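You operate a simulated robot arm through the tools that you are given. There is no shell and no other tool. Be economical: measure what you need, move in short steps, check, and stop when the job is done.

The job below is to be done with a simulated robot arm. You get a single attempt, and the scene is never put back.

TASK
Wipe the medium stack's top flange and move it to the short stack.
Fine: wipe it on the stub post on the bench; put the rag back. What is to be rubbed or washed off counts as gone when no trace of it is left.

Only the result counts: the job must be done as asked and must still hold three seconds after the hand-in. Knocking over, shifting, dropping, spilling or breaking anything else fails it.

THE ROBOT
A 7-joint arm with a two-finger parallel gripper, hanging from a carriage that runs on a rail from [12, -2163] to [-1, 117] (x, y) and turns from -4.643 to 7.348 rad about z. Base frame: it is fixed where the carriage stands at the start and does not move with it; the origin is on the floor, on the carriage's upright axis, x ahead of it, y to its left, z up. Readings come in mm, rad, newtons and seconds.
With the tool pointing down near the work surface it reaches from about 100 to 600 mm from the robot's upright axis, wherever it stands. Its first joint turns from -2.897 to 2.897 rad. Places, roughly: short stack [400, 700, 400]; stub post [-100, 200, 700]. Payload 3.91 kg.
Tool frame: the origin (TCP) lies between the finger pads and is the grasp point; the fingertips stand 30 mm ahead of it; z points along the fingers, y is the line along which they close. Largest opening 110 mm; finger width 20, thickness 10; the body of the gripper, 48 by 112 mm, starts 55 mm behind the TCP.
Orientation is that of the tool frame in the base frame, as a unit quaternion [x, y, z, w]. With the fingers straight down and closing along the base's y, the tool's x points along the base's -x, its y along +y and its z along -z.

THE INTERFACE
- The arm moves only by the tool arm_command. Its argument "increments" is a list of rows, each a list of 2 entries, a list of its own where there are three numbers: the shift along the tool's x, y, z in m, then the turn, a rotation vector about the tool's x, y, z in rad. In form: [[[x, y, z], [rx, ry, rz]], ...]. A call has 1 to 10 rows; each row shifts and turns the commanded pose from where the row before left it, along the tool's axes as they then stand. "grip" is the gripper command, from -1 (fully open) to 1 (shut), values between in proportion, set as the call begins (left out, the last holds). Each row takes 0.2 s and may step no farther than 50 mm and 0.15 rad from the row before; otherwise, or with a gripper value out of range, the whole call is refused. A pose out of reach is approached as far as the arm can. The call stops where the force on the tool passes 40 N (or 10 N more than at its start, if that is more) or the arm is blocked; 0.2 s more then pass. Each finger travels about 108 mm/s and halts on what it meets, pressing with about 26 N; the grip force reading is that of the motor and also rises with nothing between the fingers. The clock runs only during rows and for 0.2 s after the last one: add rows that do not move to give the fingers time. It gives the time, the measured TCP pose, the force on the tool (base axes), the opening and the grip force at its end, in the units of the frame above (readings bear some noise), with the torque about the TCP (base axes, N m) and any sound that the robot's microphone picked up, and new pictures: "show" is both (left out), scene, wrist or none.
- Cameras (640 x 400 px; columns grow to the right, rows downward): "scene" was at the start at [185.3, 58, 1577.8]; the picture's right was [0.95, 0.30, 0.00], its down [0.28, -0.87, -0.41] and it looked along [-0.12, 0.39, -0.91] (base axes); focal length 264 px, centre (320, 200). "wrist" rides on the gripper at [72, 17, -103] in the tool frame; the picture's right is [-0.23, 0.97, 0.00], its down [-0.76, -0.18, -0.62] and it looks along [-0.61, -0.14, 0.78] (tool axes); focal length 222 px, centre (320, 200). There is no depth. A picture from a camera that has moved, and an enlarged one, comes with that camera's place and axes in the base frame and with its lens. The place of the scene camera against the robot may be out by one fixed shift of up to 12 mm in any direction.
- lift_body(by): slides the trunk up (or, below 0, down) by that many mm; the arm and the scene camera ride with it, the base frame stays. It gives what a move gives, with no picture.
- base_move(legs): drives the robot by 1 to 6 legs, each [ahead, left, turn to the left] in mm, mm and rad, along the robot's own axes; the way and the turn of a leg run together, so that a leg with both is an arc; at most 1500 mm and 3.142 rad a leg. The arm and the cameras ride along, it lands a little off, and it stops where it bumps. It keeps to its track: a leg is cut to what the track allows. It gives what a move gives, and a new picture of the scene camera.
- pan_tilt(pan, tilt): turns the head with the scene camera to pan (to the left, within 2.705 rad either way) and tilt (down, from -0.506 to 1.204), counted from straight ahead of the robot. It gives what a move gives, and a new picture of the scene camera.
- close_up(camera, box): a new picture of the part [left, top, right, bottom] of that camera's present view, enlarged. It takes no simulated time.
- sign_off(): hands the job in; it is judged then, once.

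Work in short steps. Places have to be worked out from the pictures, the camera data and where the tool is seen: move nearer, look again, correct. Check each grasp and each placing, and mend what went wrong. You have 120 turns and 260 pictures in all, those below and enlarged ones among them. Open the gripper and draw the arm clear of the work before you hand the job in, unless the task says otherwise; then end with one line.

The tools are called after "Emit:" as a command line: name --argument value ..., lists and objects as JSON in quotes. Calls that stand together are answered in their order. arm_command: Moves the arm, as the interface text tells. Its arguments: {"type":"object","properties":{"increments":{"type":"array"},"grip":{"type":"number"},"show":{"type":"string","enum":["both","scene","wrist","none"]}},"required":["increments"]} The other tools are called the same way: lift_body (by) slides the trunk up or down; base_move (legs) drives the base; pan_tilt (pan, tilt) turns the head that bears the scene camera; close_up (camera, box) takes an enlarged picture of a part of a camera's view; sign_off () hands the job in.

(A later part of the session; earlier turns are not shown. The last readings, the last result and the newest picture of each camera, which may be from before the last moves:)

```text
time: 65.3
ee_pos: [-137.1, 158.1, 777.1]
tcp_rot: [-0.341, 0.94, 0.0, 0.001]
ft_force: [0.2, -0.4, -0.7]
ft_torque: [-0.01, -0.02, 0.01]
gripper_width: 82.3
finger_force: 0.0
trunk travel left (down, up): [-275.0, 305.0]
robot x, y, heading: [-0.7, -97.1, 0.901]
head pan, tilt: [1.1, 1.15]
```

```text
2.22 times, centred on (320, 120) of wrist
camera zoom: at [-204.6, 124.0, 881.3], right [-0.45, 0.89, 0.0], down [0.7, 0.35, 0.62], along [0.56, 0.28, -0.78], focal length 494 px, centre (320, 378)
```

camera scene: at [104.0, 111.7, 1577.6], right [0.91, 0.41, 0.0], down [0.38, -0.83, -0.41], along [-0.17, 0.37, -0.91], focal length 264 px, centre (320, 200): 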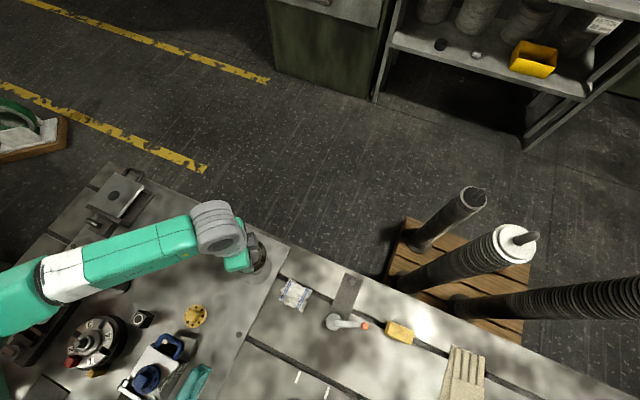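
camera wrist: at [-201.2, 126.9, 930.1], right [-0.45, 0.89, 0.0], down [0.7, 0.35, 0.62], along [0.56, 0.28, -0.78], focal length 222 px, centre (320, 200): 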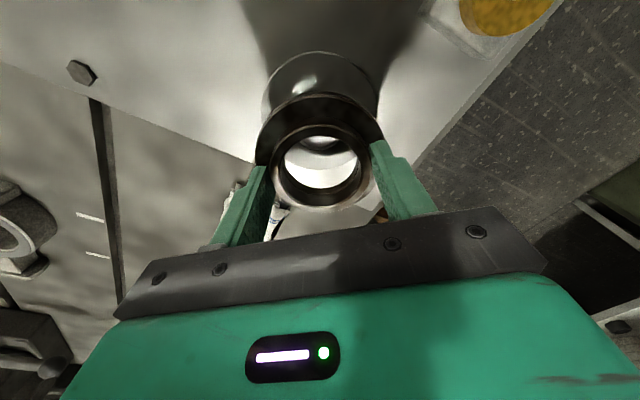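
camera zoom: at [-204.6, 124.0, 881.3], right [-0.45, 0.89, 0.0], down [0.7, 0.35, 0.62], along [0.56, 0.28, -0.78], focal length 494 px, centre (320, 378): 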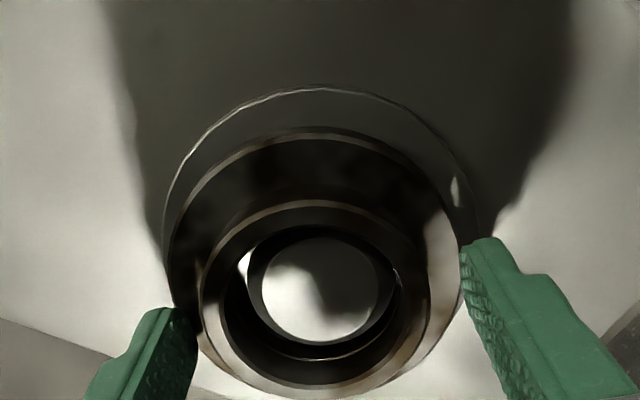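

Unloaded; the flange appears to sit on the disc with the boss inside the bore. I raise the gripper clear and check from above.

Emit:
arm_command --increments '[[[0, 0.0, -0.02], [0, 0, 0]], [[0, 0, -0.04], [0, 0, 0]], [[0, 0, -0.045], [0, 0, 0]], [[0.03, 0, -0.03], [0, 0, 0]], [[0.04, 0, -0.02], [0, 0, 0]]]' --grip -0.5 --show "wrist"

Emit:
close_up --camera "wrist" --box '[250, 50, 390, 160]'

Emit:
close_up --camera "scene" --box '[200, 220, 310, 310]'

```text
time: 66.5
ee_pos: [-191.2, 111.7, 933.6]
tcp_rot: [-0.342, 0.94, 0.0, 0.001]
ft_force: [-0.3, 0.1, -0.7]
ft_torque: [-0.01, 0.03, -0.04]
gripper_width: 82.5
finger_force: 0.1
trunk travel left (down, up): [-275.0, 305.0]
robot x, y, heading: [-3.0, -100.0, 0.897]
head pan, tilt: [1.1, 1.15]
camera wrist: at [-258.4, 77.7, 1037.7], right [-0.45, 0.89, 0.0], down [0.7, 0.35, 0.62], along [0.56, 0.28, -0.78], focal length 222 px, centre (320, 200)
```

wrist: 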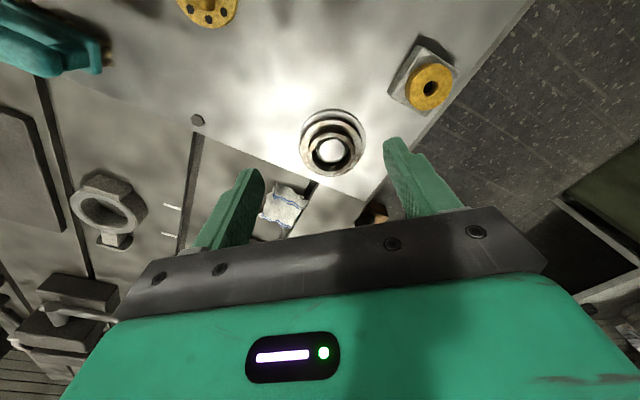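

```text
3.64 times, centred on (320, 105) of wrist
camera zoom: at [-258.4, 77.7, 1037.7], right [-0.45, 0.89, 0.0], down [0.7, 0.35, 0.62], along [0.56, 0.28, -0.78], focal length 808 px, centre (320, 546)
```

zoom: 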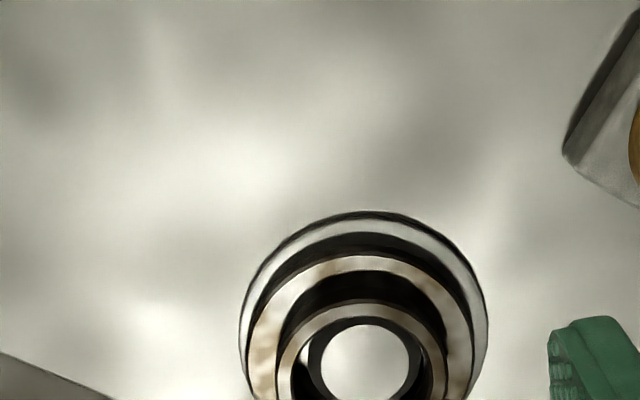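

```text
4.44 times, centred on (255, 265) of scene
camera zoom: at [104.0, 111.6, 1577.5], right [0.91, 0.41, 0.0], down [0.38, -0.83, -0.41], along [-0.17, 0.37, -0.91], focal length 1172 px, centre (609, -89)
```

zoom: 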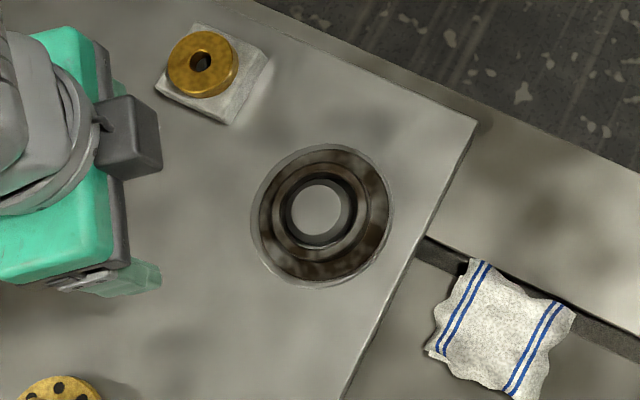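

The flange sits over the boss. One closer look at it and the rag from the wrist camera.

Emit:
close_up --camera "wrist" --box '[290, 95, 380, 185]'

Emit:
close_up --camera "wrist" --box '[240, 160, 340, 250]'

```text
4.44 times, centred on (335, 140) of wrist
camera zoom: at [-258.4, 77.7, 1037.7], right [-0.45, 0.89, 0.0], down [0.7, 0.35, 0.62], along [0.56, 0.28, -0.78], focal length 987 px, centre (253, 467)
```

zoom: 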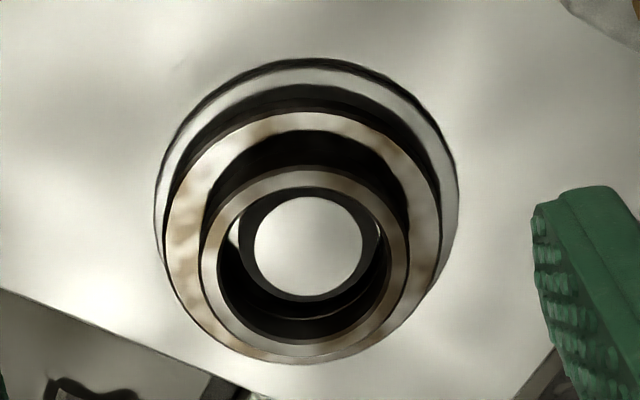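

```text
4.44 times, centred on (290, 205) of wrist
camera zoom: at [-258.4, 77.7, 1037.7], right [-0.45, 0.89, 0.0], down [0.7, 0.35, 0.62], along [0.56, 0.28, -0.78], focal length 987 px, centre (453, 178)
```

zoom: 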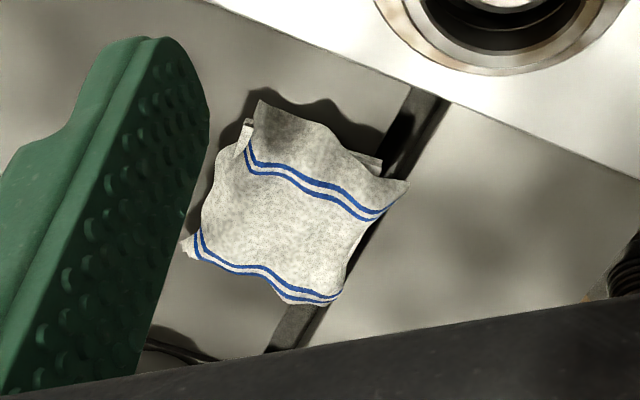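

The rag looks like a folded pad about 75 × 70 mm, nearly aligned with the base axes, near [7, 139, 715]. I turn the tool to heading 0 and go over it.

Emit:
arm_command --increments '[[[0, 0, 0], [0, 0, 0.139]], [[0, 0, 0], [0, 0, 0.139]], [[0, 0, 0], [0, 0, 0.139]], [[0, 0, 0], [0, 0, 0.139]], [[0, 0, 0], [0, 0, 0.139]], [[-0.045, 0.006, 0], [0, 0, 0]], [[-0.045, 0.006, 0], [0, 0, 0]], [[-0.04, 0.006, 0], [0, 0, 0]], [[0, 0, 0], [0, 0, 0]]]' --grip -1 --show "both"

Emit:
close_up --camera "wrist" --box '[240, 60, 400, 180]'

```text
time: 68.5
ee_pos: [-57.4, 133.9, 934.7]
tcp_rot: [-0.001, 1.0, 0.001, 0.001]
ft_force: [-0.3, -0.2, 0.7]
ft_torque: [0.01, 0.02, -0.01]
gripper_width: 110.0
finger_force: 0.0
trunk travel left (down, up): [-275.0, 305.0]
robot x, y, heading: [-0.1, -98.2, 0.901]
head pan, tilt: [1.1, 1.15]
camera scene: at [104.0, 111.7, 1577.6], right [0.91, 0.41, 0.0], down [0.38, -0.83, -0.41], along [-0.17, 0.37, -0.91], focal length 264 px, centre (320, 200)
camera wrist: at [-131.7, 149.3, 1038.9], right [0.23, 0.97, 0.0], down [0.76, -0.18, 0.62], along [0.61, -0.14, -0.78], focal length 222 px, centre (320, 200)
```

scene: 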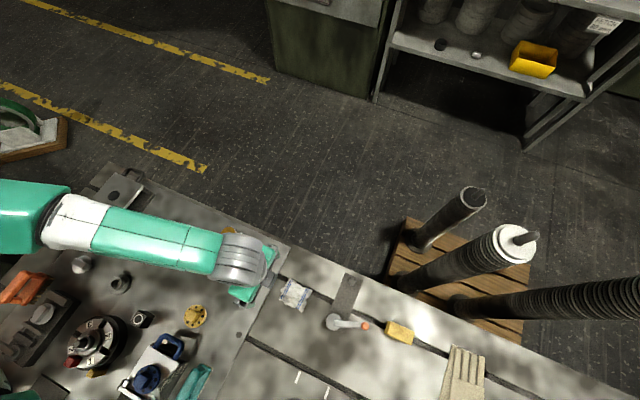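
wrist: 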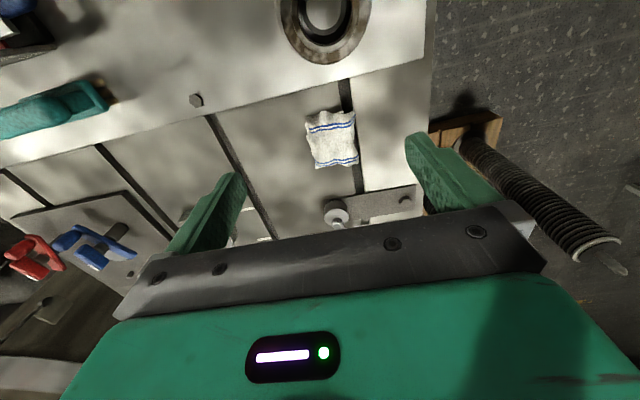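

```text
3.33 times, centred on (320, 120) of wrist
camera zoom: at [-131.7, 149.3, 1038.9], right [0.23, 0.97, 0.0], down [0.76, -0.18, 0.62], along [0.61, -0.14, -0.78], focal length 740 px, centre (320, 467)
```

zoom: 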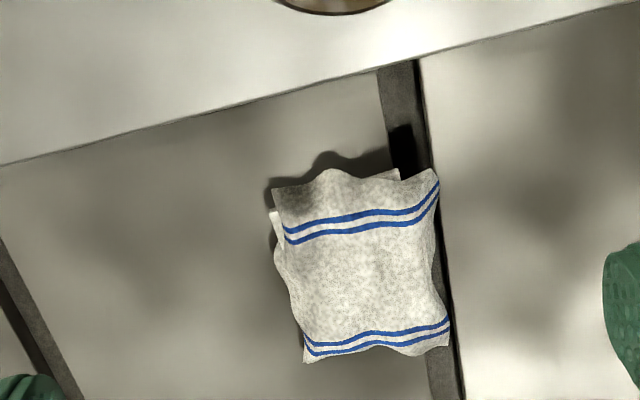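

The two wrist rays put the rag at about [7, 138, 722], aligned with the axes. I centre over it and descend part way.

Emit:
arm_command --increments '[[[-0.032, 0.002, 0.03], [0, 0, 0]], [[-0.0325, 0.002, 0.03], [0, 0, 0]], [[0, 0, 0.045], [0, 0, 0]], [[0, 0, 0.045], [0, 0, 0]], [[0, 0, 0], [0, 0, 0]]]' --grip -0.8 --show "both"

Emit:
close_up --camera "wrist" --box '[200, 60, 440, 220]'

```text
time: 69.7
ee_pos: [4.1, 137.4, 783.6]
tcp_rot: [-0.001, 1.0, 0.001, 0.001]
ft_force: [-1.2, 0.6, 0.4]
ft_torque: [-0.03, 0.05, 0.01]
gripper_width: 99.2
finger_force: 0.0
trunk travel left (down, up): [-275.0, 305.0]
robot x, y, heading: [1.2, -98.7, 0.895]
head pan, tilt: [1.1, 1.15]
camera scene: at [103.9, 111.6, 1577.6], right [0.91, 0.41, 0.0], down [0.38, -0.83, -0.41], along [-0.17, 0.37, -0.91], focal length 264 px, centre (320, 200)
camera wrist: at [-69.8, 153.5, 887.7], right [0.23, 0.97, 0.0], down [0.76, -0.18, 0.62], along [0.61, -0.14, -0.78], focal length 222 px, centre (320, 200)
```

scene: 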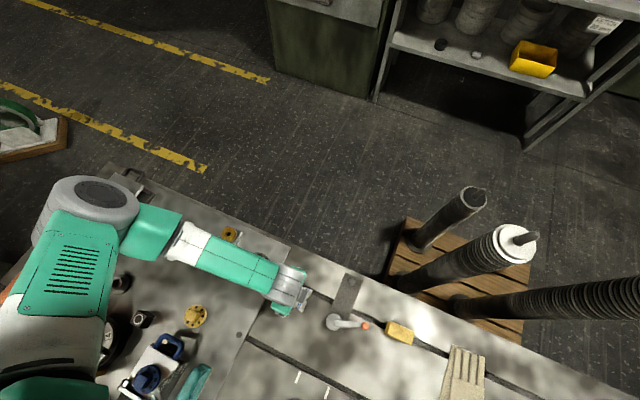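
wrist: 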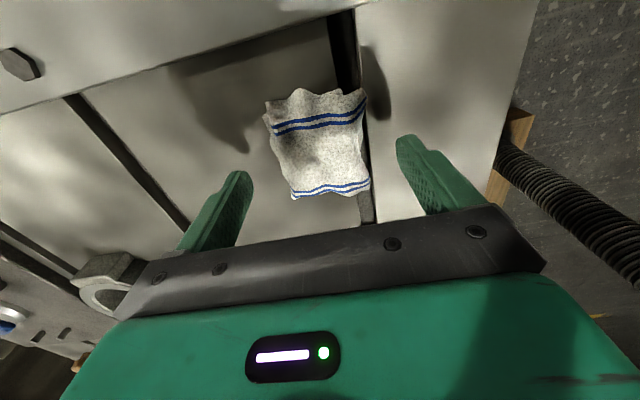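

```text
2.50 times, centred on (320, 140) of wrist
camera zoom: at [-69.8, 153.5, 887.7], right [0.23, 0.97, 0.0], down [0.76, -0.18, 0.62], along [0.61, -0.14, -0.78], focal length 555 px, centre (320, 350)
```

zoom: 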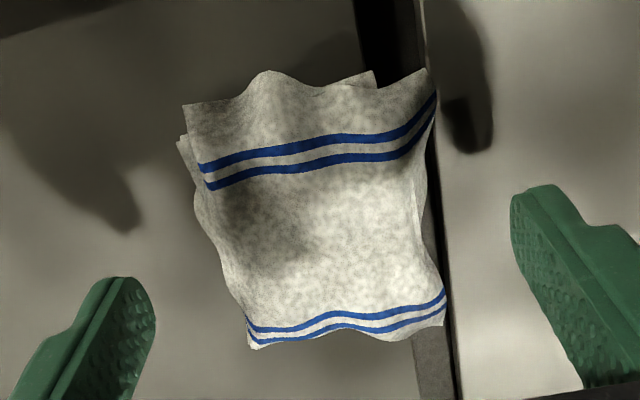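

The rag centre is about 5 mm further in +x and 3.5 mm toward -y. I shift and descend with small last rows, feeling for the bench.

Emit:
arm_command --increments '[[[-0.006, -0.0035, 0.015], [0, 0, 0]], [[0, 0, 0.015], [0, 0, 0]], [[0, 0, 0.005], [0, 0, 0]], [[0, 0, 0.004], [0, 0, 0]], [[0, 0, 0.004], [0, 0, 0]], [[0, 0, 0.004], [0, 0, 0]], [[0, 0, 0.004], [0, 0, 0]]]' --show "none"

Emit:
close_up --camera "wrist" --box '[200, 60, 440, 220]'

```text
time: 70.6
ee_pos: [10.4, 133.8, 749.9]
tcp_rot: [0.0, 1.0, 0.001, 0.0]
ft_force: [-3.9, -1.2, 27.6]
ft_torque: [-1.59, 0.31, -0.11]
gripper_width: 99.5
finger_force: 0.4
trunk travel left (down, up): [-275.0, 305.0]
robot x, y, heading: [1.3, -103.0, 0.899]
head pan, tilt: [1.1, 1.15]
stopped in row 4: the force on the tool passed its limit at 57 N (the readings are from after the stop); the commanded pose is now the measured one
```

```text
2.50 times, centred on (320, 140) of wrist
camera zoom: at [-64.4, 150.2, 854.1], right [0.23, 0.97, 0.0], down [0.76, -0.18, 0.62], along [0.61, -0.14, -0.78], focal length 555 px, centre (320, 350)
```

zoom: 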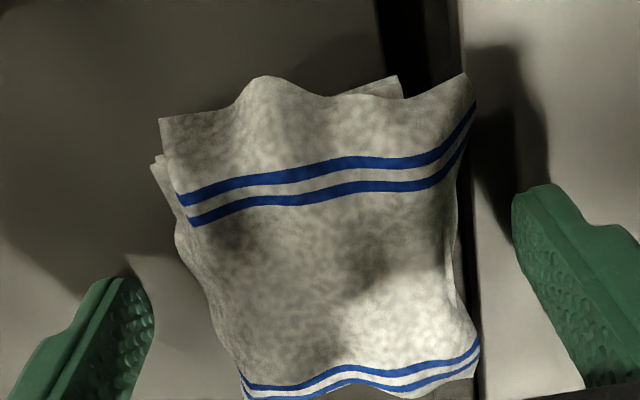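

The bench is at z 720 here. I raise 3 mm, shift 2.5 mm to centre in y, and close on the rag.

Emit:
arm_command --increments '[[[0, -0.0025, -0.003], [0, 0, 0]], [[0, 0, 0], [0, 0, 0]]]' --show "none"

Emit:
arm_command --increments '[[[0, 0, 0], [0, 0, 0]], [[0, 0, 0], [0, 0, 0]], [[0, 0, 0], [0, 0, 0]], [[0, 0, 0], [0, 0, 0]]]' --grip 1 --show "wrist"

Emit:
close_up --camera "wrist" --box '[200, 60, 440, 220]'

```text
time: 71.2
ee_pos: [10.2, 129.2, 750.8]
tcp_rot: [-0.001, 1.0, 0.0, 0.002]
ft_force: [-0.4, 0.2, -0.2]
ft_torque: [0.01, -0.03, -0.01]
gripper_width: 99.1
finger_force: 0.1
trunk travel left (down, up): [-275.0, 305.0]
robot x, y, heading: [2.1, -99.8, 0.896]
head pan, tilt: [1.1, 1.15]
```

```text
time: 72.2
ee_pos: [10.8, 131.1, 752.7]
tcp_rot: [-0.001, 1.0, 0.001, 0.002]
ft_force: [0.4, 0.0, 0.5]
ft_torque: [0.0, 0.02, 0.0]
gripper_width: 54.6
finger_force: 25.7
trunk travel left (down, up): [-275.0, 305.0]
robot x, y, heading: [3.6, -100.2, 0.898]
head pan, tilt: [1.1, 1.15]
camera wrist: at [-63.4, 146.7, 855.4], right [0.23, 0.97, 0.0], down [0.76, -0.18, 0.63], along [0.61, -0.14, -0.78], focal length 222 px, centre (320, 200)
```

wrist: 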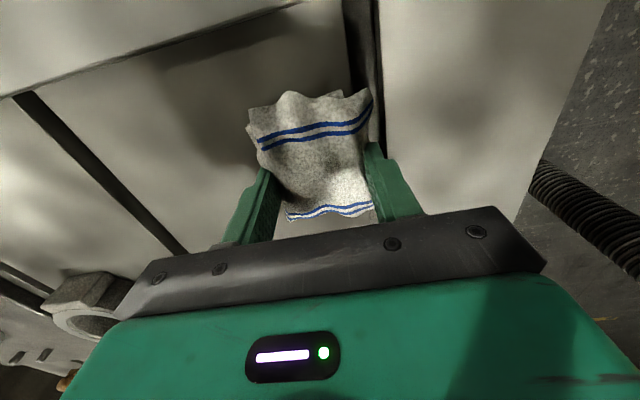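

```text
2.50 times, centred on (320, 140) of wrist
camera zoom: at [-63.4, 146.7, 855.4], right [0.23, 0.97, 0.0], down [0.76, -0.18, 0.63], along [0.61, -0.14, -0.78], focal length 555 px, centre (320, 350)
```

zoom: 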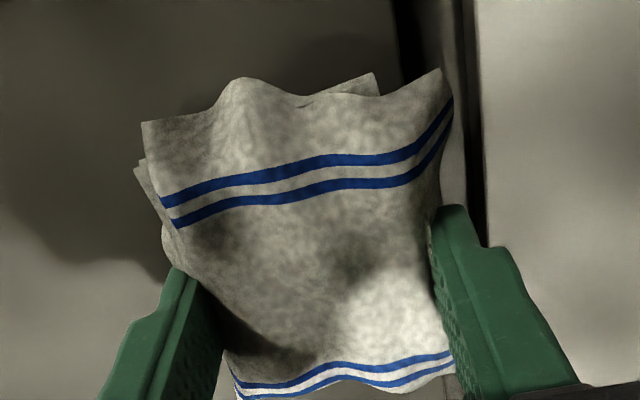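

Gripped at 54.6 mm (rest pose noted: TCP [10.8, 131, 752.7], heading 0). I lift it 120 mm and look.

Emit:
arm_command --increments '[[[0, 0, -0.015], [0, 0, 0]], [[0, 0, -0.03], [0, 0, 0]], [[0, 0, -0.04], [0, 0, 0]], [[0, 0, -0.04], [0, 0, 0]], [[0, 0, 0], [0, 0, 0]]]' --show "both"

Emit:
close_up --camera "wrist" --box '[200, 60, 440, 220]'

Emit:
close_up --camera "scene" --box '[220, 230, 340, 320]'

```text
time: 73.4
ee_pos: [10.6, 130.1, 877.2]
tcp_rot: [-0.002, 1.0, 0.001, 0.001]
ft_force: [0.0, 0.0, -0.4]
ft_torque: [-0.02, 0.01, 0.01]
gripper_width: 54.4
finger_force: 25.4
trunk travel left (down, up): [-275.0, 305.0]
robot x, y, heading: [3.0, -98.6, 0.9]
head pan, tilt: [1.1, 1.15]
camera scene: at [103.8, 111.6, 1577.6], right [0.91, 0.41, 0.0], down [0.38, -0.83, -0.41], along [-0.17, 0.37, -0.91], focal length 264 px, centre (320, 200)
camera wrist: at [-62.7, 147.0, 981.4], right [0.23, 0.97, 0.0], down [0.76, -0.18, 0.62], along [0.61, -0.14, -0.78], focal length 222 px, centre (320, 200)
```

scene: 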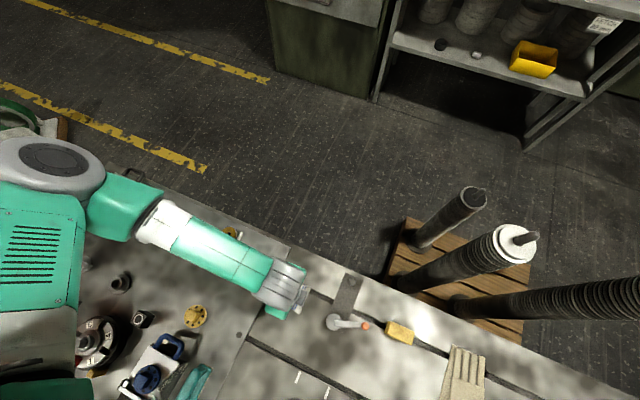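
wrist: 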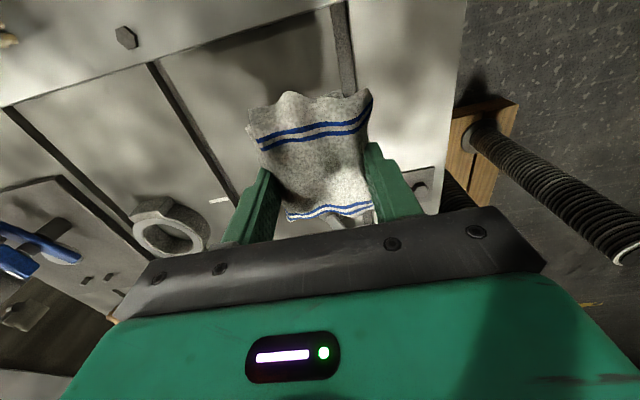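

```text
2.50 times, centred on (320, 140) of wrist
camera zoom: at [-62.7, 147.0, 981.4], right [0.23, 0.97, 0.0], down [0.76, -0.18, 0.62], along [0.61, -0.14, -0.78], focal length 555 px, centre (320, 350)
```

zoom: 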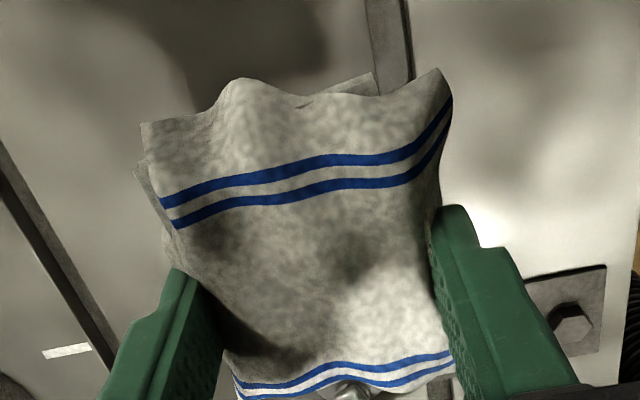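

```text
4.44 times, centred on (280, 275) of scene
camera zoom: at [103.8, 111.6, 1577.6], right [0.91, 0.41, 0.0], down [0.38, -0.83, -0.41], along [-0.17, 0.37, -0.91], focal length 1172 px, centre (498, -133)
```

zoom: 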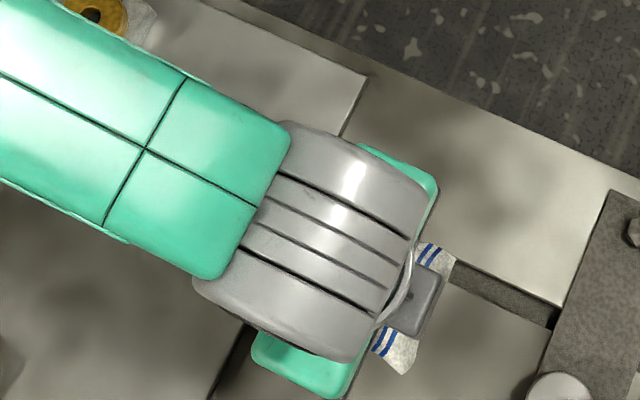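

The rag holds its shape as a pad; its underside is about 2.7 mm below the fingertips and overhangs about 34 mm toward the camera. The flange axis is near [-137, 158] with neck top near z 760. I go above it.

Emit:
arm_command --increments '[[[0.035, 0.007, 0], [0, 0, 0]], [[0.035, 0.007, 0], [0, 0, 0]], [[0.035, 0.007, 0], [0, 0, 0]], [[0.035, 0.007, 0], [0, 0, 0]], [[0, 0, 0.04], [0, 0, 0]], [[0, 0, 0.025], [0, 0, 0]], [[0, 0, 0], [0, 0, 0]]]' --show "both"

Emit:
close_up --camera "wrist" --box '[200, 40, 440, 220]'

Emit:
close_up --camera "scene" --box '[200, 210, 320, 310]'

```text
time: 75.0
ee_pos: [-129.2, 159.5, 811.2]
tcp_rot: [-0.001, 1.0, 0.0, 0.001]
ft_force: [0.0, -0.7, -0.8]
ft_torque: [0.0, 0.01, -0.02]
gripper_width: 54.4
finger_force: 26.1
trunk travel left (down, up): [-275.0, 305.0]
robot x, y, heading: [2.3, -100.5, 0.901]
head pan, tilt: [1.1, 1.15]
camera scene: at [103.9, 111.6, 1577.6], right [0.91, 0.41, 0.0], down [0.38, -0.83, -0.41], along [-0.17, 0.37, -0.91], focal length 264 px, centre (320, 200)
camera wrist: at [-202.9, 176.3, 914.7], right [0.23, 0.97, 0.0], down [0.76, -0.18, 0.63], along [0.61, -0.14, -0.78], focal length 222 px, centre (320, 200)
```

scene: 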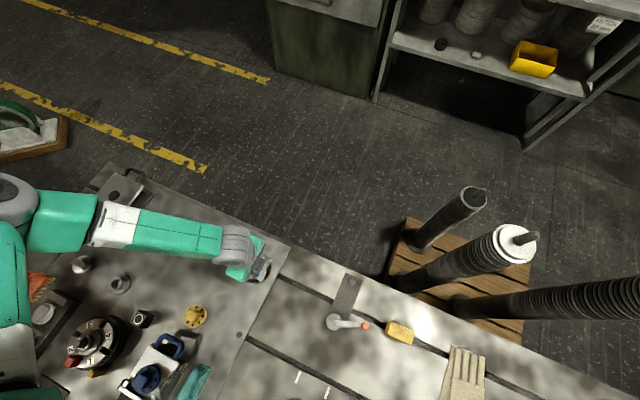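
wrist: 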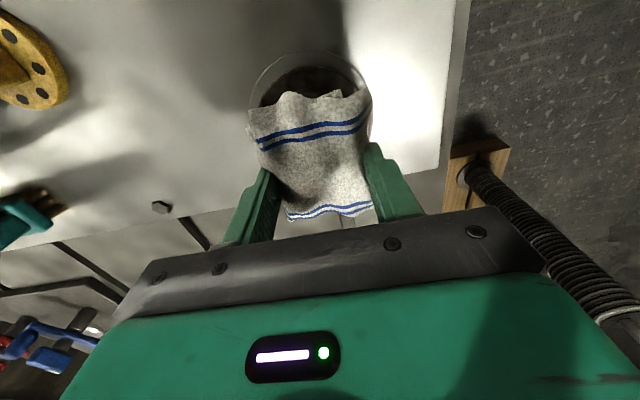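

```text
2.22 times, centred on (320, 130) of wrist
camera zoom: at [-202.9, 176.3, 914.7], right [0.23, 0.97, 0.0], down [0.76, -0.18, 0.63], along [0.61, -0.14, -0.78], focal length 494 px, centre (320, 356)
```

zoom: 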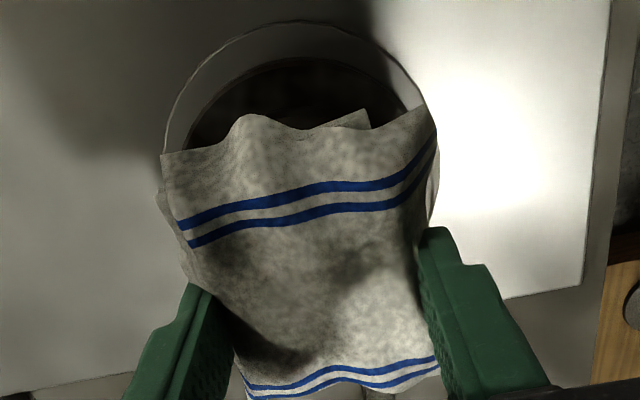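

```text
4.00 times, centred on (260, 260) of scene
camera zoom: at [103.9, 111.6, 1577.6], right [0.91, 0.41, 0.0], down [0.38, -0.83, -0.41], along [-0.17, 0.37, -0.91], focal length 1055 px, centre (560, -40)
```

zoom: 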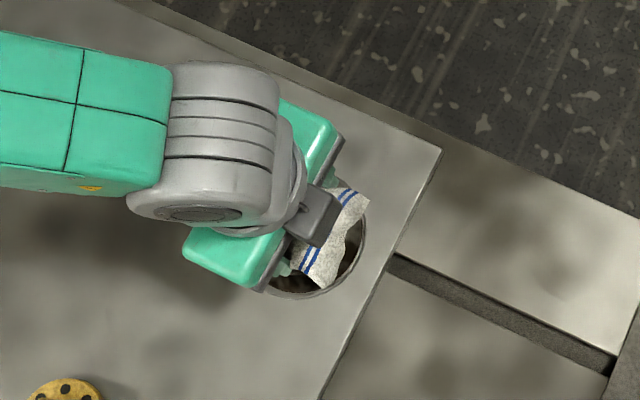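

Rag is over the flange. I lower onto the neck in small rows until it touches.

Emit:
arm_command --increments '[[[0, 0, 0.01], [0, 0, 0]], [[0, 0, 0.003], [0, 0, 0]], [[0, 0, 0.0015], [0, 0, 0]], [[0, 0, 0.0015], [0, 0, 0]], [[0, 0, 0.0015], [0, 0, 0]]]' --show "none"

```text
time: 76.2
ee_pos: [-129.2, 157.4, 794.1]
tcp_rot: [0.0, 1.0, 0.0, 0.001]
ft_force: [-0.3, 0.1, 0.8]
ft_torque: [0.02, 0.0, 0.01]
gripper_width: 54.4
finger_force: 25.9
trunk travel left (down, up): [-275.0, 305.0]
robot x, y, heading: [0.6, -100.1, 0.897]
head pan, tilt: [1.1, 1.15]
```

No contact yet at 794. I go on in 1.5 mm rows.

Emit:
arm_command --increments '[[[0, 0, 0.0015], [0, 0, 0]], [[0, 0, 0.0015], [0, 0, 0]], [[0, 0, 0.0015], [0, 0, 0]]]' --show "none"

```text
time: 77.0
ee_pos: [-130.0, 157.8, 791.5]
tcp_rot: [-0.001, 1.0, 0.001, 0.002]
ft_force: [1.4, -4.8, 30.5]
ft_torque: [-0.14, -0.02, -0.2]
gripper_width: 54.4
finger_force: 26.5
trunk travel left (down, up): [-275.0, 305.0]
robot x, y, heading: [1.5, -102.2, 0.898]
head pan, tilt: [1.1, 1.15]
```

Contact at 30 N, with rag bottom at about z 759. I ease off slightly and rub in a small loop over the neck rim.

Emit:
arm_command --increments '[[[0, 0, -0.0008], [0, 0, 0]], [[0.008, 0, 0], [0, 0, 0]], [[0, 0.008, 0], [0, 0, 0]], [[-0.012, 0, 0], [0, 0, 0]], [[0, -0.014, 0], [0, 0, 0]], [[0.012, 0, 0], [0, 0, 0]], [[0, 0.014, 0], [0, 0, 0]], [[-0.012, 0, 0], [0, 0, 0]], [[0, -0.014, 0], [0, 0, 0]], [[0.004, 0.006, 0], [0, 0, 0]]]' --show "none"

Emit:
arm_command --increments '[[[0, 0, -0.02], [0, 0, 0]], [[-0.04, 0, -0.02], [0, 0, 0]], [[-0.045, 0, 0], [0, 0, 0]], [[0, 0, 0], [0, 0, 0]]]' --show "both"

Emit:
close_up --camera "scene" --box '[220, 230, 290, 300]'

```text
time: 79.2
ee_pos: [-130.3, 157.4, 790.8]
tcp_rot: [-0.001, 1.0, 0.0, 0.001]
ft_force: [0.1, -1.1, -0.3]
ft_torque: [0.01, -0.01, -0.01]
gripper_width: 54.3
finger_force: 25.7
trunk travel left (down, up): [-275.0, 305.0]
robot x, y, heading: [0.6, -101.7, 0.902]
head pan, tilt: [1.1, 1.15]
```

```text
time: 80.2
ee_pos: [-43.9, 157.1, 831.8]
tcp_rot: [-0.001, 1.0, -0.001, 0.002]
ft_force: [-0.8, -0.9, -0.9]
ft_torque: [0.0, 0.0, -0.01]
gripper_width: 54.1
finger_force: 25.4
trunk travel left (down, up): [-275.0, 305.0]
robot x, y, heading: [0.0, -97.0, 0.899]
head pan, tilt: [1.1, 1.15]
camera scene: at [104.1, 111.6, 1577.6], right [0.91, 0.41, 0.0], down [0.38, -0.83, -0.41], along [-0.17, 0.37, -0.91], focal length 264 px, centre (320, 200)
camera wrist: at [-117.4, 174.2, 934.9], right [0.23, 0.97, 0.0], down [0.76, -0.18, 0.63], along [0.61, -0.14, -0.78], focal length 222 px, centre (320, 200)
```

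scene: 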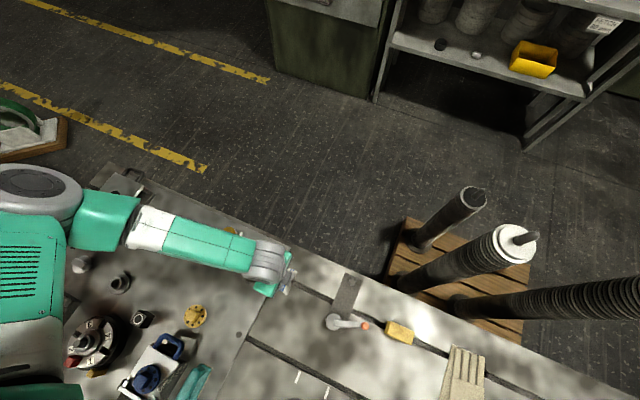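
wrist: 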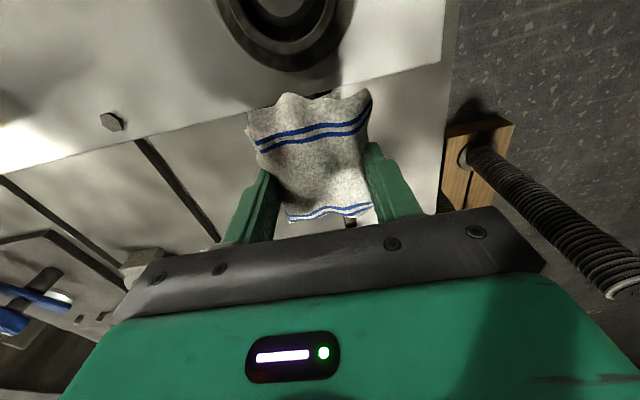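

```text
5.71 times, centred on (255, 265) of scene
camera zoom: at [104.1, 111.6, 1577.6], right [0.91, 0.41, 0.0], down [0.38, -0.83, -0.41], along [-0.17, 0.37, -0.91], focal length 1507 px, centre (691, -171)
```

zoom: 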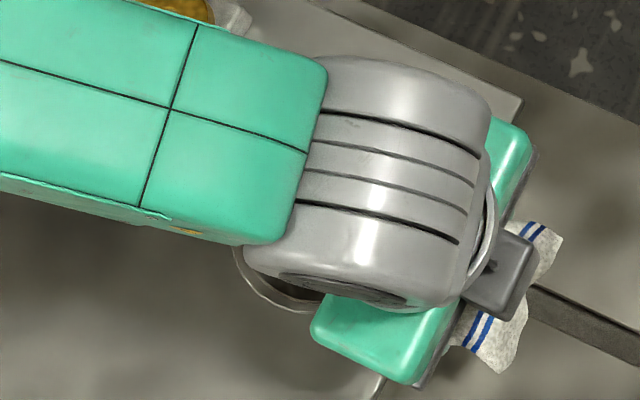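

I look at the flange in the wrist view.

Emit:
close_up --camera "wrist" --box '[200, 0, 370, 90]'

```text
3.76 times, centred on (285, 45) of wrist
camera zoom: at [-117.4, 174.2, 934.9], right [0.23, 0.97, 0.0], down [0.76, -0.18, 0.63], along [0.61, -0.14, -0.78], focal length 836 px, centre (452, 784)
```

zoom: 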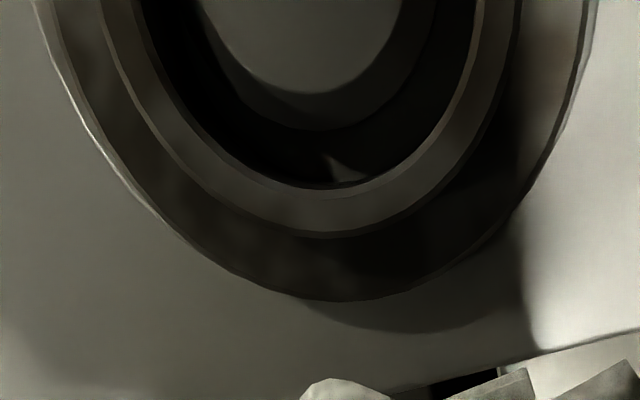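

In shadow the rim looks greyer and the plate is still brown. From this +x side I lower the rag's overhanging end onto the plate beside the neck.

Emit:
arm_command --increments '[[[0.016, 0.001, 0.02], [0, 0, 0]], [[0, 0, 0.025], [0, 0, 0]], [[0, 0, 0.004], [0, 0, 0]], [[0, 0, 0.0015], [0, 0, 0]], [[0, 0, 0.0015], [0, 0, 0]], [[0, 0, 0.0015], [0, 0, 0]]]' --show "none"

Emit:
close_up --camera "wrist" --box '[200, 0, 440, 180]'

```text
time: 81.6
ee_pos: [-61.8, 159.1, 776.3]
tcp_rot: [0.0, 1.0, 0.0, 0.002]
ft_force: [0.3, 0.4, -0.3]
ft_torque: [-0.02, 0.0, 0.02]
gripper_width: 54.6
finger_force: 26.1
trunk travel left (down, up): [-275.0, 305.0]
robot x, y, heading: [-2.2, -103.6, 0.893]
head pan, tilt: [1.1, 1.15]
```

```text
2.22 times, centred on (320, 90) of wrist
camera zoom: at [-134.5, 175.4, 881.2], right [0.23, 0.97, 0.0], down [0.76, -0.18, 0.63], along [0.61, -0.14, -0.78], focal length 494 px, centre (320, 444)
```

zoom: 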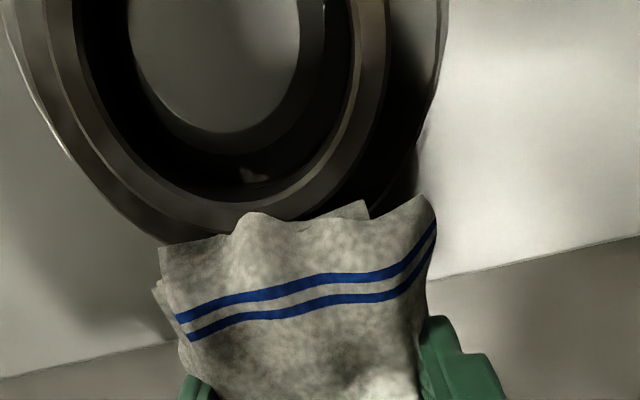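

Not yet touching at 776.3. I continue down in 1 mm rows.

Emit:
arm_command --increments '[[[0, 0, 0.0012], [0, 0, 0]], [[0, 0, 0.0012], [0, 0, 0]], [[0, 0, 0.0012], [0, 0, 0]], [[0, 0, 0], [0, 0, 0]]]' --show "none"

```text
time: 82.6
ee_pos: [-61.3, 159.7, 773.6]
tcp_rot: [-0.001, 1.0, 0.0, 0.002]
ft_force: [2.6, -4.2, 19.3]
ft_torque: [-0.03, 0.62, 0.13]
gripper_width: 54.1
finger_force: 26.0
trunk travel left (down, up): [-275.0, 305.0]
robot x, y, heading: [1.5, -96.8, 0.902]
head pan, tilt: [1.1, 1.15]
```

The rag's end presses the plate with 19 N. I rub tangentially and nudge inward toward the neck.

Emit:
arm_command --increments '[[[0.002, 0.012, 0], [0, 0, 0]], [[0, -0.024, 0], [0, 0, 0]], [[0.002, 0, 0], [0, 0, 0]], [[0, 0.024, 0], [0, 0, 0]], [[0, -0.024, 0], [0, 0, 0]], [[-0.012, 0.024, 0], [0, 0, 0]], [[0, -0.024, 0], [0, 0, 0]], [[0.01, 0.012, 0], [0, 0, 0]]]' --show "none"

Emit:
arm_command --increments '[[[0, 0, -0.045], [0, 0, 0]], [[0, 0, -0.045], [0, 0, 0]], [[-0.045, 0, 0], [0, 0, 0]], [[-0.045, 0, 0], [0, 0, 0]], [[-0.045, 0, 0], [0, 0, 0]], [[0, 0, 0], [0, 0, 0]]]' --show "none"

Emit:
close_up --camera "scene" --box '[220, 240, 290, 300]'

```text
time: 84.4
ee_pos: [-61.8, 159.1, 773.8]
tcp_rot: [-0.001, 1.0, 0.0, 0.002]
ft_force: [0.9, -0.2, -0.7]
ft_torque: [0.01, 0.03, 0.01]
gripper_width: 54.2
finger_force: 25.8
trunk travel left (down, up): [-275.0, 305.0]
robot x, y, heading: [0.2, -102.2, 0.903]
head pan, tilt: [1.1, 1.15]
```

```text
time: 85.8
ee_pos: [74.3, 161.1, 864.8]
tcp_rot: [-0.002, 1.0, 0.0, 0.002]
ft_force: [0.6, -0.6, -0.4]
ft_torque: [-0.02, 0.01, -0.02]
gripper_width: 54.2
finger_force: 25.8
trunk travel left (down, up): [-275.0, 305.0]
robot x, y, heading: [3.4, -99.1, 0.897]
head pan, tilt: [1.1, 1.15]
```

```text
6.67 times, centred on (255, 270) of scene
camera zoom: at [104.1, 111.6, 1577.6], right [0.91, 0.41, 0.0], down [0.38, -0.83, -0.41], along [-0.17, 0.37, -0.91], focal length 1758 px, centre (753, -267)
```

zoom: 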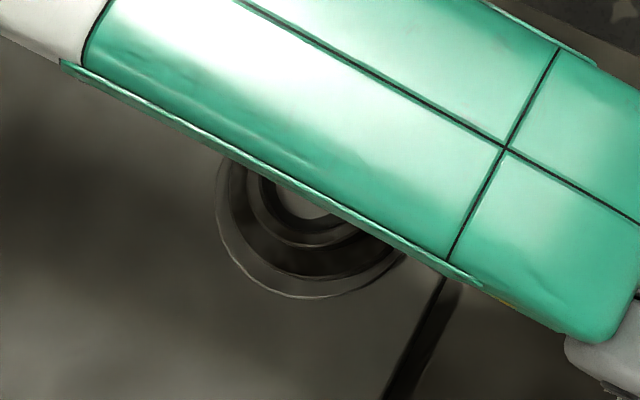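

I go to a viewing pose: higher up and slightly ahead of the flange, so that it shows above the rag in the wrist view.

Emit:
arm_command --increments '[[[0.042, -0.0008, -0.0225], [0, 0, 0]], [[0.042, -0.0008, -0.0225], [0, 0, 0]], [[0.042, -0.0008, -0.0225], [0, 0, 0]], [[0.042, -0.0008, -0.0225], [0, 0, 0]], [[0, 0, 0], [0, 0, 0]]]' --show "wrist"

Emit:
close_up --camera "wrist" --box '[260, 20, 380, 110]'

```text
time: 87.0
ee_pos: [-94.3, 156.5, 953.7]
tcp_rot: [0.0, 1.0, 0.0, 0.002]
ft_force: [-0.3, 0.8, -1.0]
ft_torque: [0.04, 0.01, 0.01]
gripper_width: 54.3
finger_force: 25.8
trunk travel left (down, up): [-275.0, 305.0]
robot x, y, heading: [5.6, -100.0, 0.902]
head pan, tilt: [1.1, 1.15]
camera wrist: at [-167.7, 172.6, 1056.9], right [0.23, 0.97, 0.0], down [0.76, -0.18, 0.63], along [0.61, -0.14, -0.78], focal length 222 px, centre (320, 200)
```

wrist: 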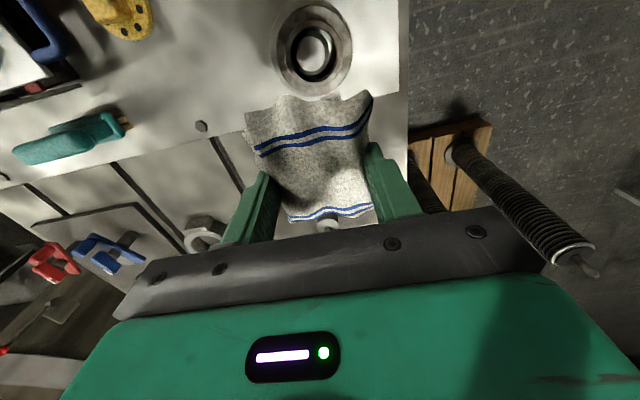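

```text
4.44 times, centred on (320, 65) of wrist
camera zoom: at [-167.7, 172.6, 1056.9], right [0.23, 0.97, 0.0], down [0.76, -0.18, 0.63], along [0.61, -0.14, -0.78], focal length 987 px, centre (320, 800)
```

zoom: 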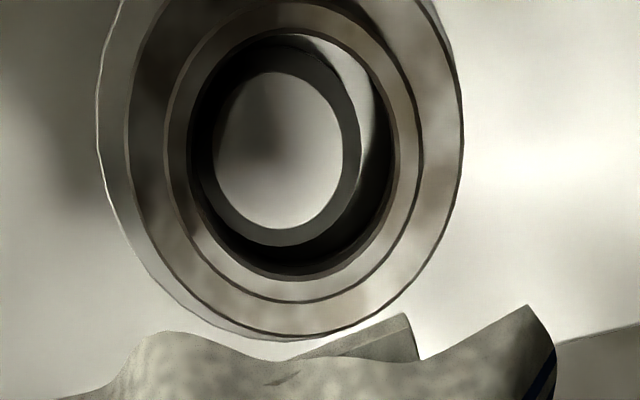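

Emit:
close_up --camera "wrist" --box '[268, 0, 360, 98]'

```text
4.08 times, centred on (314, 49) of wrist
camera zoom: at [-167.7, 172.6, 1056.9], right [0.23, 0.97, 0.0], down [0.76, -0.18, 0.63], along [0.61, -0.14, -0.78], focal length 907 px, centre (344, 816)
```

zoom: 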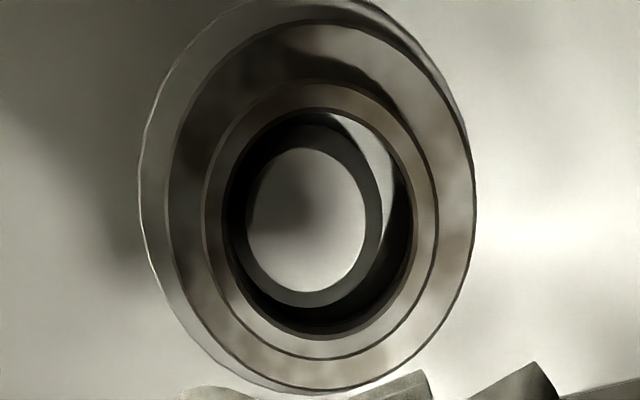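

Still brownish on plate and rim, and the contact was lost during the sweeps. I rub the rim again, pressing a little deeper and checking the force as I go.

Emit:
arm_command --increments '[[[0.036, 0.001, 0.04], [0, 0, 0]], [[0, 0, 0.045], [0, 0, 0]], [[0, 0, 0.045], [0, 0, 0]], [[0, 0, 0.026], [0, 0, 0]], [[0, 0, 0.004], [0, 0, 0]], [[0, 0, 0.001], [0, 0, 0]], [[0, 0, 0.001], [0, 0, 0]], [[0, 0, 0.001], [0, 0, 0]]]' --show "none"

```text
refused: row 1 steps farther than a row can; nothing moved
```

Emit:
arm_command --increments '[[[0.036, 0.001, 0.03], [0, 0, 0]], [[0, 0, 0.045], [0, 0, 0]], [[0, 0, 0.045], [0, 0, 0]], [[0, 0, 0.036], [0, 0, 0]], [[0, 0, 0.004], [0, 0, 0]], [[0, 0, 0.001], [0, 0, 0]], [[0, 0, 0.001], [0, 0, 0]], [[0, 0, 0.001], [0, 0, 0]]]' --show "none"

```text
time: 88.8
ee_pos: [-132.2, 158.2, 790.8]
tcp_rot: [-0.001, 1.0, 0.0, 0.002]
ft_force: [-0.4, -1.3, 5.8]
ft_torque: [-0.02, -0.16, -0.04]
gripper_width: 54.1
finger_force: 25.9
trunk travel left (down, up): [-275.0, 305.0]
robot x, y, heading: [-1.1, -96.4, 0.901]
head pan, tilt: [1.1, 1.15]
```

Light contact at 790.8. I press 0.8 mm more and rub in loops.

Emit:
arm_command --increments '[[[0, 0, 0.0008], [0, 0, 0]], [[0.007, 0, 0], [0, 0, 0]], [[0, 0.008, 0], [0, 0, 0]], [[-0.014, 0, 0], [0, 0, 0]], [[0, -0.016, 0], [0, 0, 0]], [[0.014, 0, 0], [0, 0, 0]]]' --show "none"

Emit:
arm_command --increments '[[[0, 0, 0.0005], [0, 0, 0]], [[0, 0.016, 0], [0, 0, 0]], [[-0.014, 0, 0], [0, 0, 0]], [[0, -0.016, 0], [0, 0, 0]], [[0.014, 0, 0], [0, 0, 0]], [[0, 0.016, 0], [0, 0, 0]], [[-0.014, 0, 0], [0, 0, 0]], [[0, -0.016, 0], [0, 0, 0]], [[0.007, 0.008, 0], [0, 0, 0]]]' --show "none"

```text
time: 89.6
ee_pos: [-137.0, 163.3, 789.6]
tcp_rot: [-0.001, 1.0, 0.0, 0.003]
ft_force: [1.3, -3.9, 20.4]
ft_torque: [-0.26, -0.31, -0.05]
gripper_width: 54.3
finger_force: 25.7
trunk travel left (down, up): [-275.0, 305.0]
robot x, y, heading: [4.2, -96.4, 0.901]
head pan, tilt: [1.1, 1.15]
stopped in row 3: the force on the tool passed its limit at 67 N (the readings are from after the stop); the commanded pose is now the measured one
```

```text
time: 90.1
ee_pos: [-137.7, 164.0, 789.6]
tcp_rot: [-0.002, 1.0, -0.001, 0.003]
ft_force: [-0.3, -4.2, 15.2]
ft_torque: [-0.3, -0.22, -0.08]
gripper_width: 54.3
finger_force: 25.6
trunk travel left (down, up): [-275.0, 305.0]
robot x, y, heading: [0.5, -100.1, 0.898]
head pan, tilt: [1.1, 1.15]
stopped in row 2: the force on the tool passed its limit at 55 N (the readings are from after the stop); the commanded pose is now the measured one
```

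The force spikes when rubbing; I back off 0.7 mm and continue with smaller strokes.

Emit:
arm_command --increments '[[[0, 0, -0.0007], [0, 0, 0]], [[-0.006, -0.004, 0], [0, 0, 0]], [[-0.006, -0.004, 0], [0, 0, 0]], [[0.006, -0.004, 0], [0, 0, 0]], [[0.006, -0.004, 0], [0, 0, 0]], [[0.004, 0.006, 0], [0, 0, 0]], [[-0.004, 0.006, 0], [0, 0, 0]], [[-0.006, -0.004, 0], [0, 0, 0]]]' --show "none"

Emit:
arm_command --increments '[[[0, 0, -0.04], [0, 0, 0]], [[0, 0, -0.04], [0, 0, 0]], [[-0.019, -0.001, -0.045], [0, 0, 0]], [[-0.018, -0.001, -0.036], [0, 0, 0]], [[0, 0, 0], [0, 0, 0]]]' --show "none"

Emit:
close_up --camera "wrist" --box '[268, 0, 360, 98]'

```text
time: 91.9
ee_pos: [-131.2, 156.5, 790.2]
tcp_rot: [0.0, 1.0, 0.0, 0.004]
ft_force: [-0.4, 0.9, 0.0]
ft_torque: [0.01, 0.0, 0.02]
gripper_width: 54.3
finger_force: 26.0
trunk travel left (down, up): [-275.0, 305.0]
robot x, y, heading: [-1.2, -103.8, 0.901]
head pan, tilt: [1.1, 1.15]
```

```text
time: 93.1
ee_pos: [-95.6, 154.2, 952.7]
tcp_rot: [0.0, 1.0, -0.001, 0.003]
ft_force: [0.5, 0.7, 0.0]
ft_torque: [0.01, 0.02, -0.03]
gripper_width: 54.4
finger_force: 25.9
trunk travel left (down, up): [-275.0, 305.0]
robot x, y, heading: [-0.6, -102.6, 0.899]
head pan, tilt: [1.1, 1.15]
```

```text
4.08 times, centred on (314, 49) of wrist
camera zoom: at [-169.3, 170.4, 1055.7], right [0.23, 0.97, 0.0], down [0.76, -0.18, 0.63], along [0.61, -0.14, -0.78], focal length 907 px, centre (344, 816)
```

zoom: 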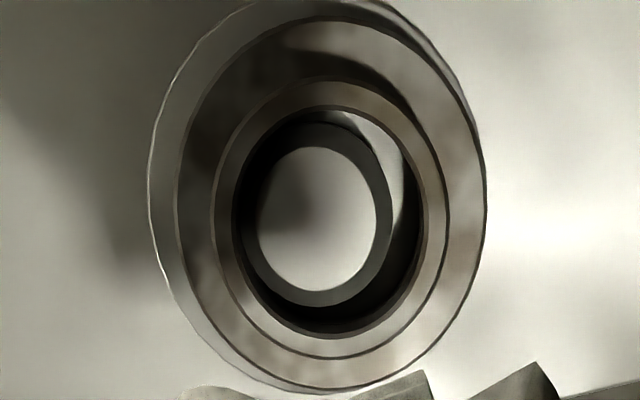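

The plate patches at the +x side are still there, so that rub lacked pressure. I repeat on the plate with slight downward feed during each stroke.

Emit:
arm_command --increments '[[[-0.033, 0.002, 0.03], [0, 0, 0]], [[0, 0, 0.045], [0, 0, 0]], [[0, 0, 0.045], [0, 0, 0]], [[0, 0, 0.045], [0, 0, 0]], [[0, 0, 0.01], [0, 0, 0]], [[0, 0, 0.002], [0, 0, 0]], [[0, 0, 0.001], [0, 0, 0]], [[0, 0, 0.001], [0, 0, 0]], [[0, 0, 0], [0, 0, 0]]]' --show "none"

```text
time: 95.1
ee_pos: [-59.9, 156.3, 772.7]
tcp_rot: [0.0, 1.0, -0.001, 0.004]
ft_force: [-0.3, -0.6, -1.1]
ft_torque: [0.0, -0.04, 0.0]
gripper_width: 54.2
finger_force: 26.1
trunk travel left (down, up): [-275.0, 305.0]
robot x, y, heading: [0.5, -100.2, 0.898]
head pan, tilt: [1.1, 1.15]
```

No contact at 772.7 this time, so the rag may have tilted in the grip. I look.

Emit:
close_up --camera "wrist" --box '[200, 0, 440, 180]'

Emit:
arm_command --increments '[[[0, 0, 0.001], [0, 0, 0]], [[0, 0, 0.001], [0, 0, 0]], [[0, 0, 0.001], [0, 0, 0]], [[0, 0, 0], [0, 0, 0]]]' --show "none"

```text
2.22 times, centred on (320, 90) of wrist
camera zoom: at [-134.4, 172.8, 876.4], right [0.23, 0.97, 0.0], down [0.76, -0.18, 0.63], along [0.61, -0.14, -0.78], focal length 494 px, centre (320, 444)
```

zoom: 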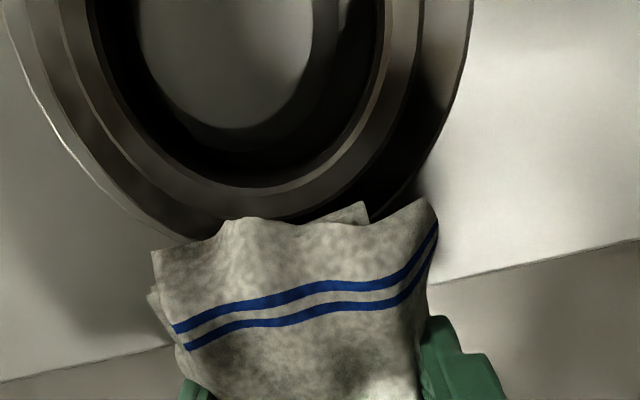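

```text
time: 96.1
ee_pos: [-60.3, 156.9, 770.0]
tcp_rot: [0.0, 1.0, 0.0, 0.003]
ft_force: [1.8, -2.8, 18.3]
ft_torque: [0.02, 0.68, 0.09]
gripper_width: 54.4
finger_force: 25.9
trunk travel left (down, up): [-275.0, 305.0]
robot x, y, heading: [-1.0, -97.5, 0.899]
head pan, tilt: [1.1, 1.15]
```

Contact again at 770 with 18 N on the overhang, so the rag has pivoted slightly upward. I rub with a slight feed.

Emit:
arm_command --increments '[[[0, 0.01, 0.0003], [0, 0, 0]], [[0, -0.01, 0.0003], [0, 0, 0]], [[0, -0.01, 0.0002], [0, 0, 0]], [[0, 0.01, 0.0003], [0, 0, 0]], [[0, 0.01, 0.0002], [0, 0, 0]], [[0, -0.01, 0.0003], [0, 0, 0]], [[0, -0.01, 0.0002], [0, 0, 0]], [[0, 0.01, 0.0002], [0, 0, 0]]]' --show "none"

Emit:
arm_command --increments '[[[0, 0, -0.045], [0, 0, 0]], [[0, 0, -0.045], [0, 0, 0]], [[0.019, -0.001, -0.045], [0, 0, 0]], [[0.018, -0.001, -0.045], [0, 0, 0]], [[0, 0, 0], [0, 0, 0]]]' --show "none"

Emit:
close_up --camera "wrist" --box '[268, 0, 360, 98]'

```text
time: 97.9
ee_pos: [-60.3, 157.2, 768.4]
tcp_rot: [0.0, 1.0, 0.0, 0.003]
ft_force: [1.6, -0.4, 6.5]
ft_torque: [-0.12, 0.27, 0.04]
gripper_width: 54.3
finger_force: 25.9
trunk travel left (down, up): [-275.0, 305.0]
robot x, y, heading: [-0.4, -101.1, 0.898]
head pan, tilt: [1.1, 1.15]
```

```text
time: 99.1
ee_pos: [-99.2, 153.8, 948.3]
tcp_rot: [0.0, 1.0, -0.001, 0.004]
ft_force: [0.7, -0.4, -0.2]
ft_torque: [0.0, -0.01, -0.01]
gripper_width: 54.4
finger_force: 25.9
trunk travel left (down, up): [-275.0, 305.0]
robot x, y, heading: [2.2, -105.1, 0.9]
head pan, tilt: [1.1, 1.15]
```

```text
4.08 times, centred on (314, 49) of wrist
camera zoom: at [-173.7, 170.7, 1051.9], right [0.23, 0.97, 0.0], down [0.76, -0.18, 0.63], along [0.61, -0.14, -0.78], focal length 907 px, centre (344, 816)
```

zoom: 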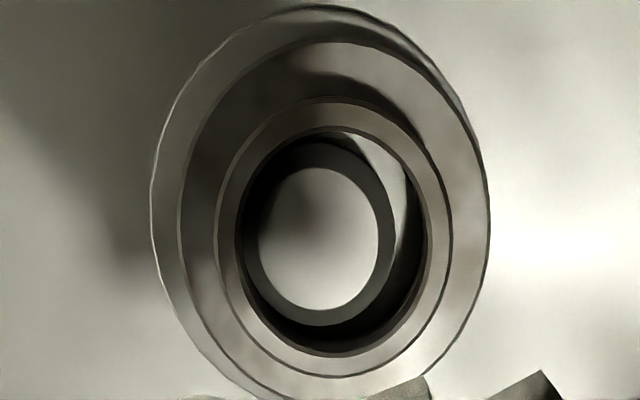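

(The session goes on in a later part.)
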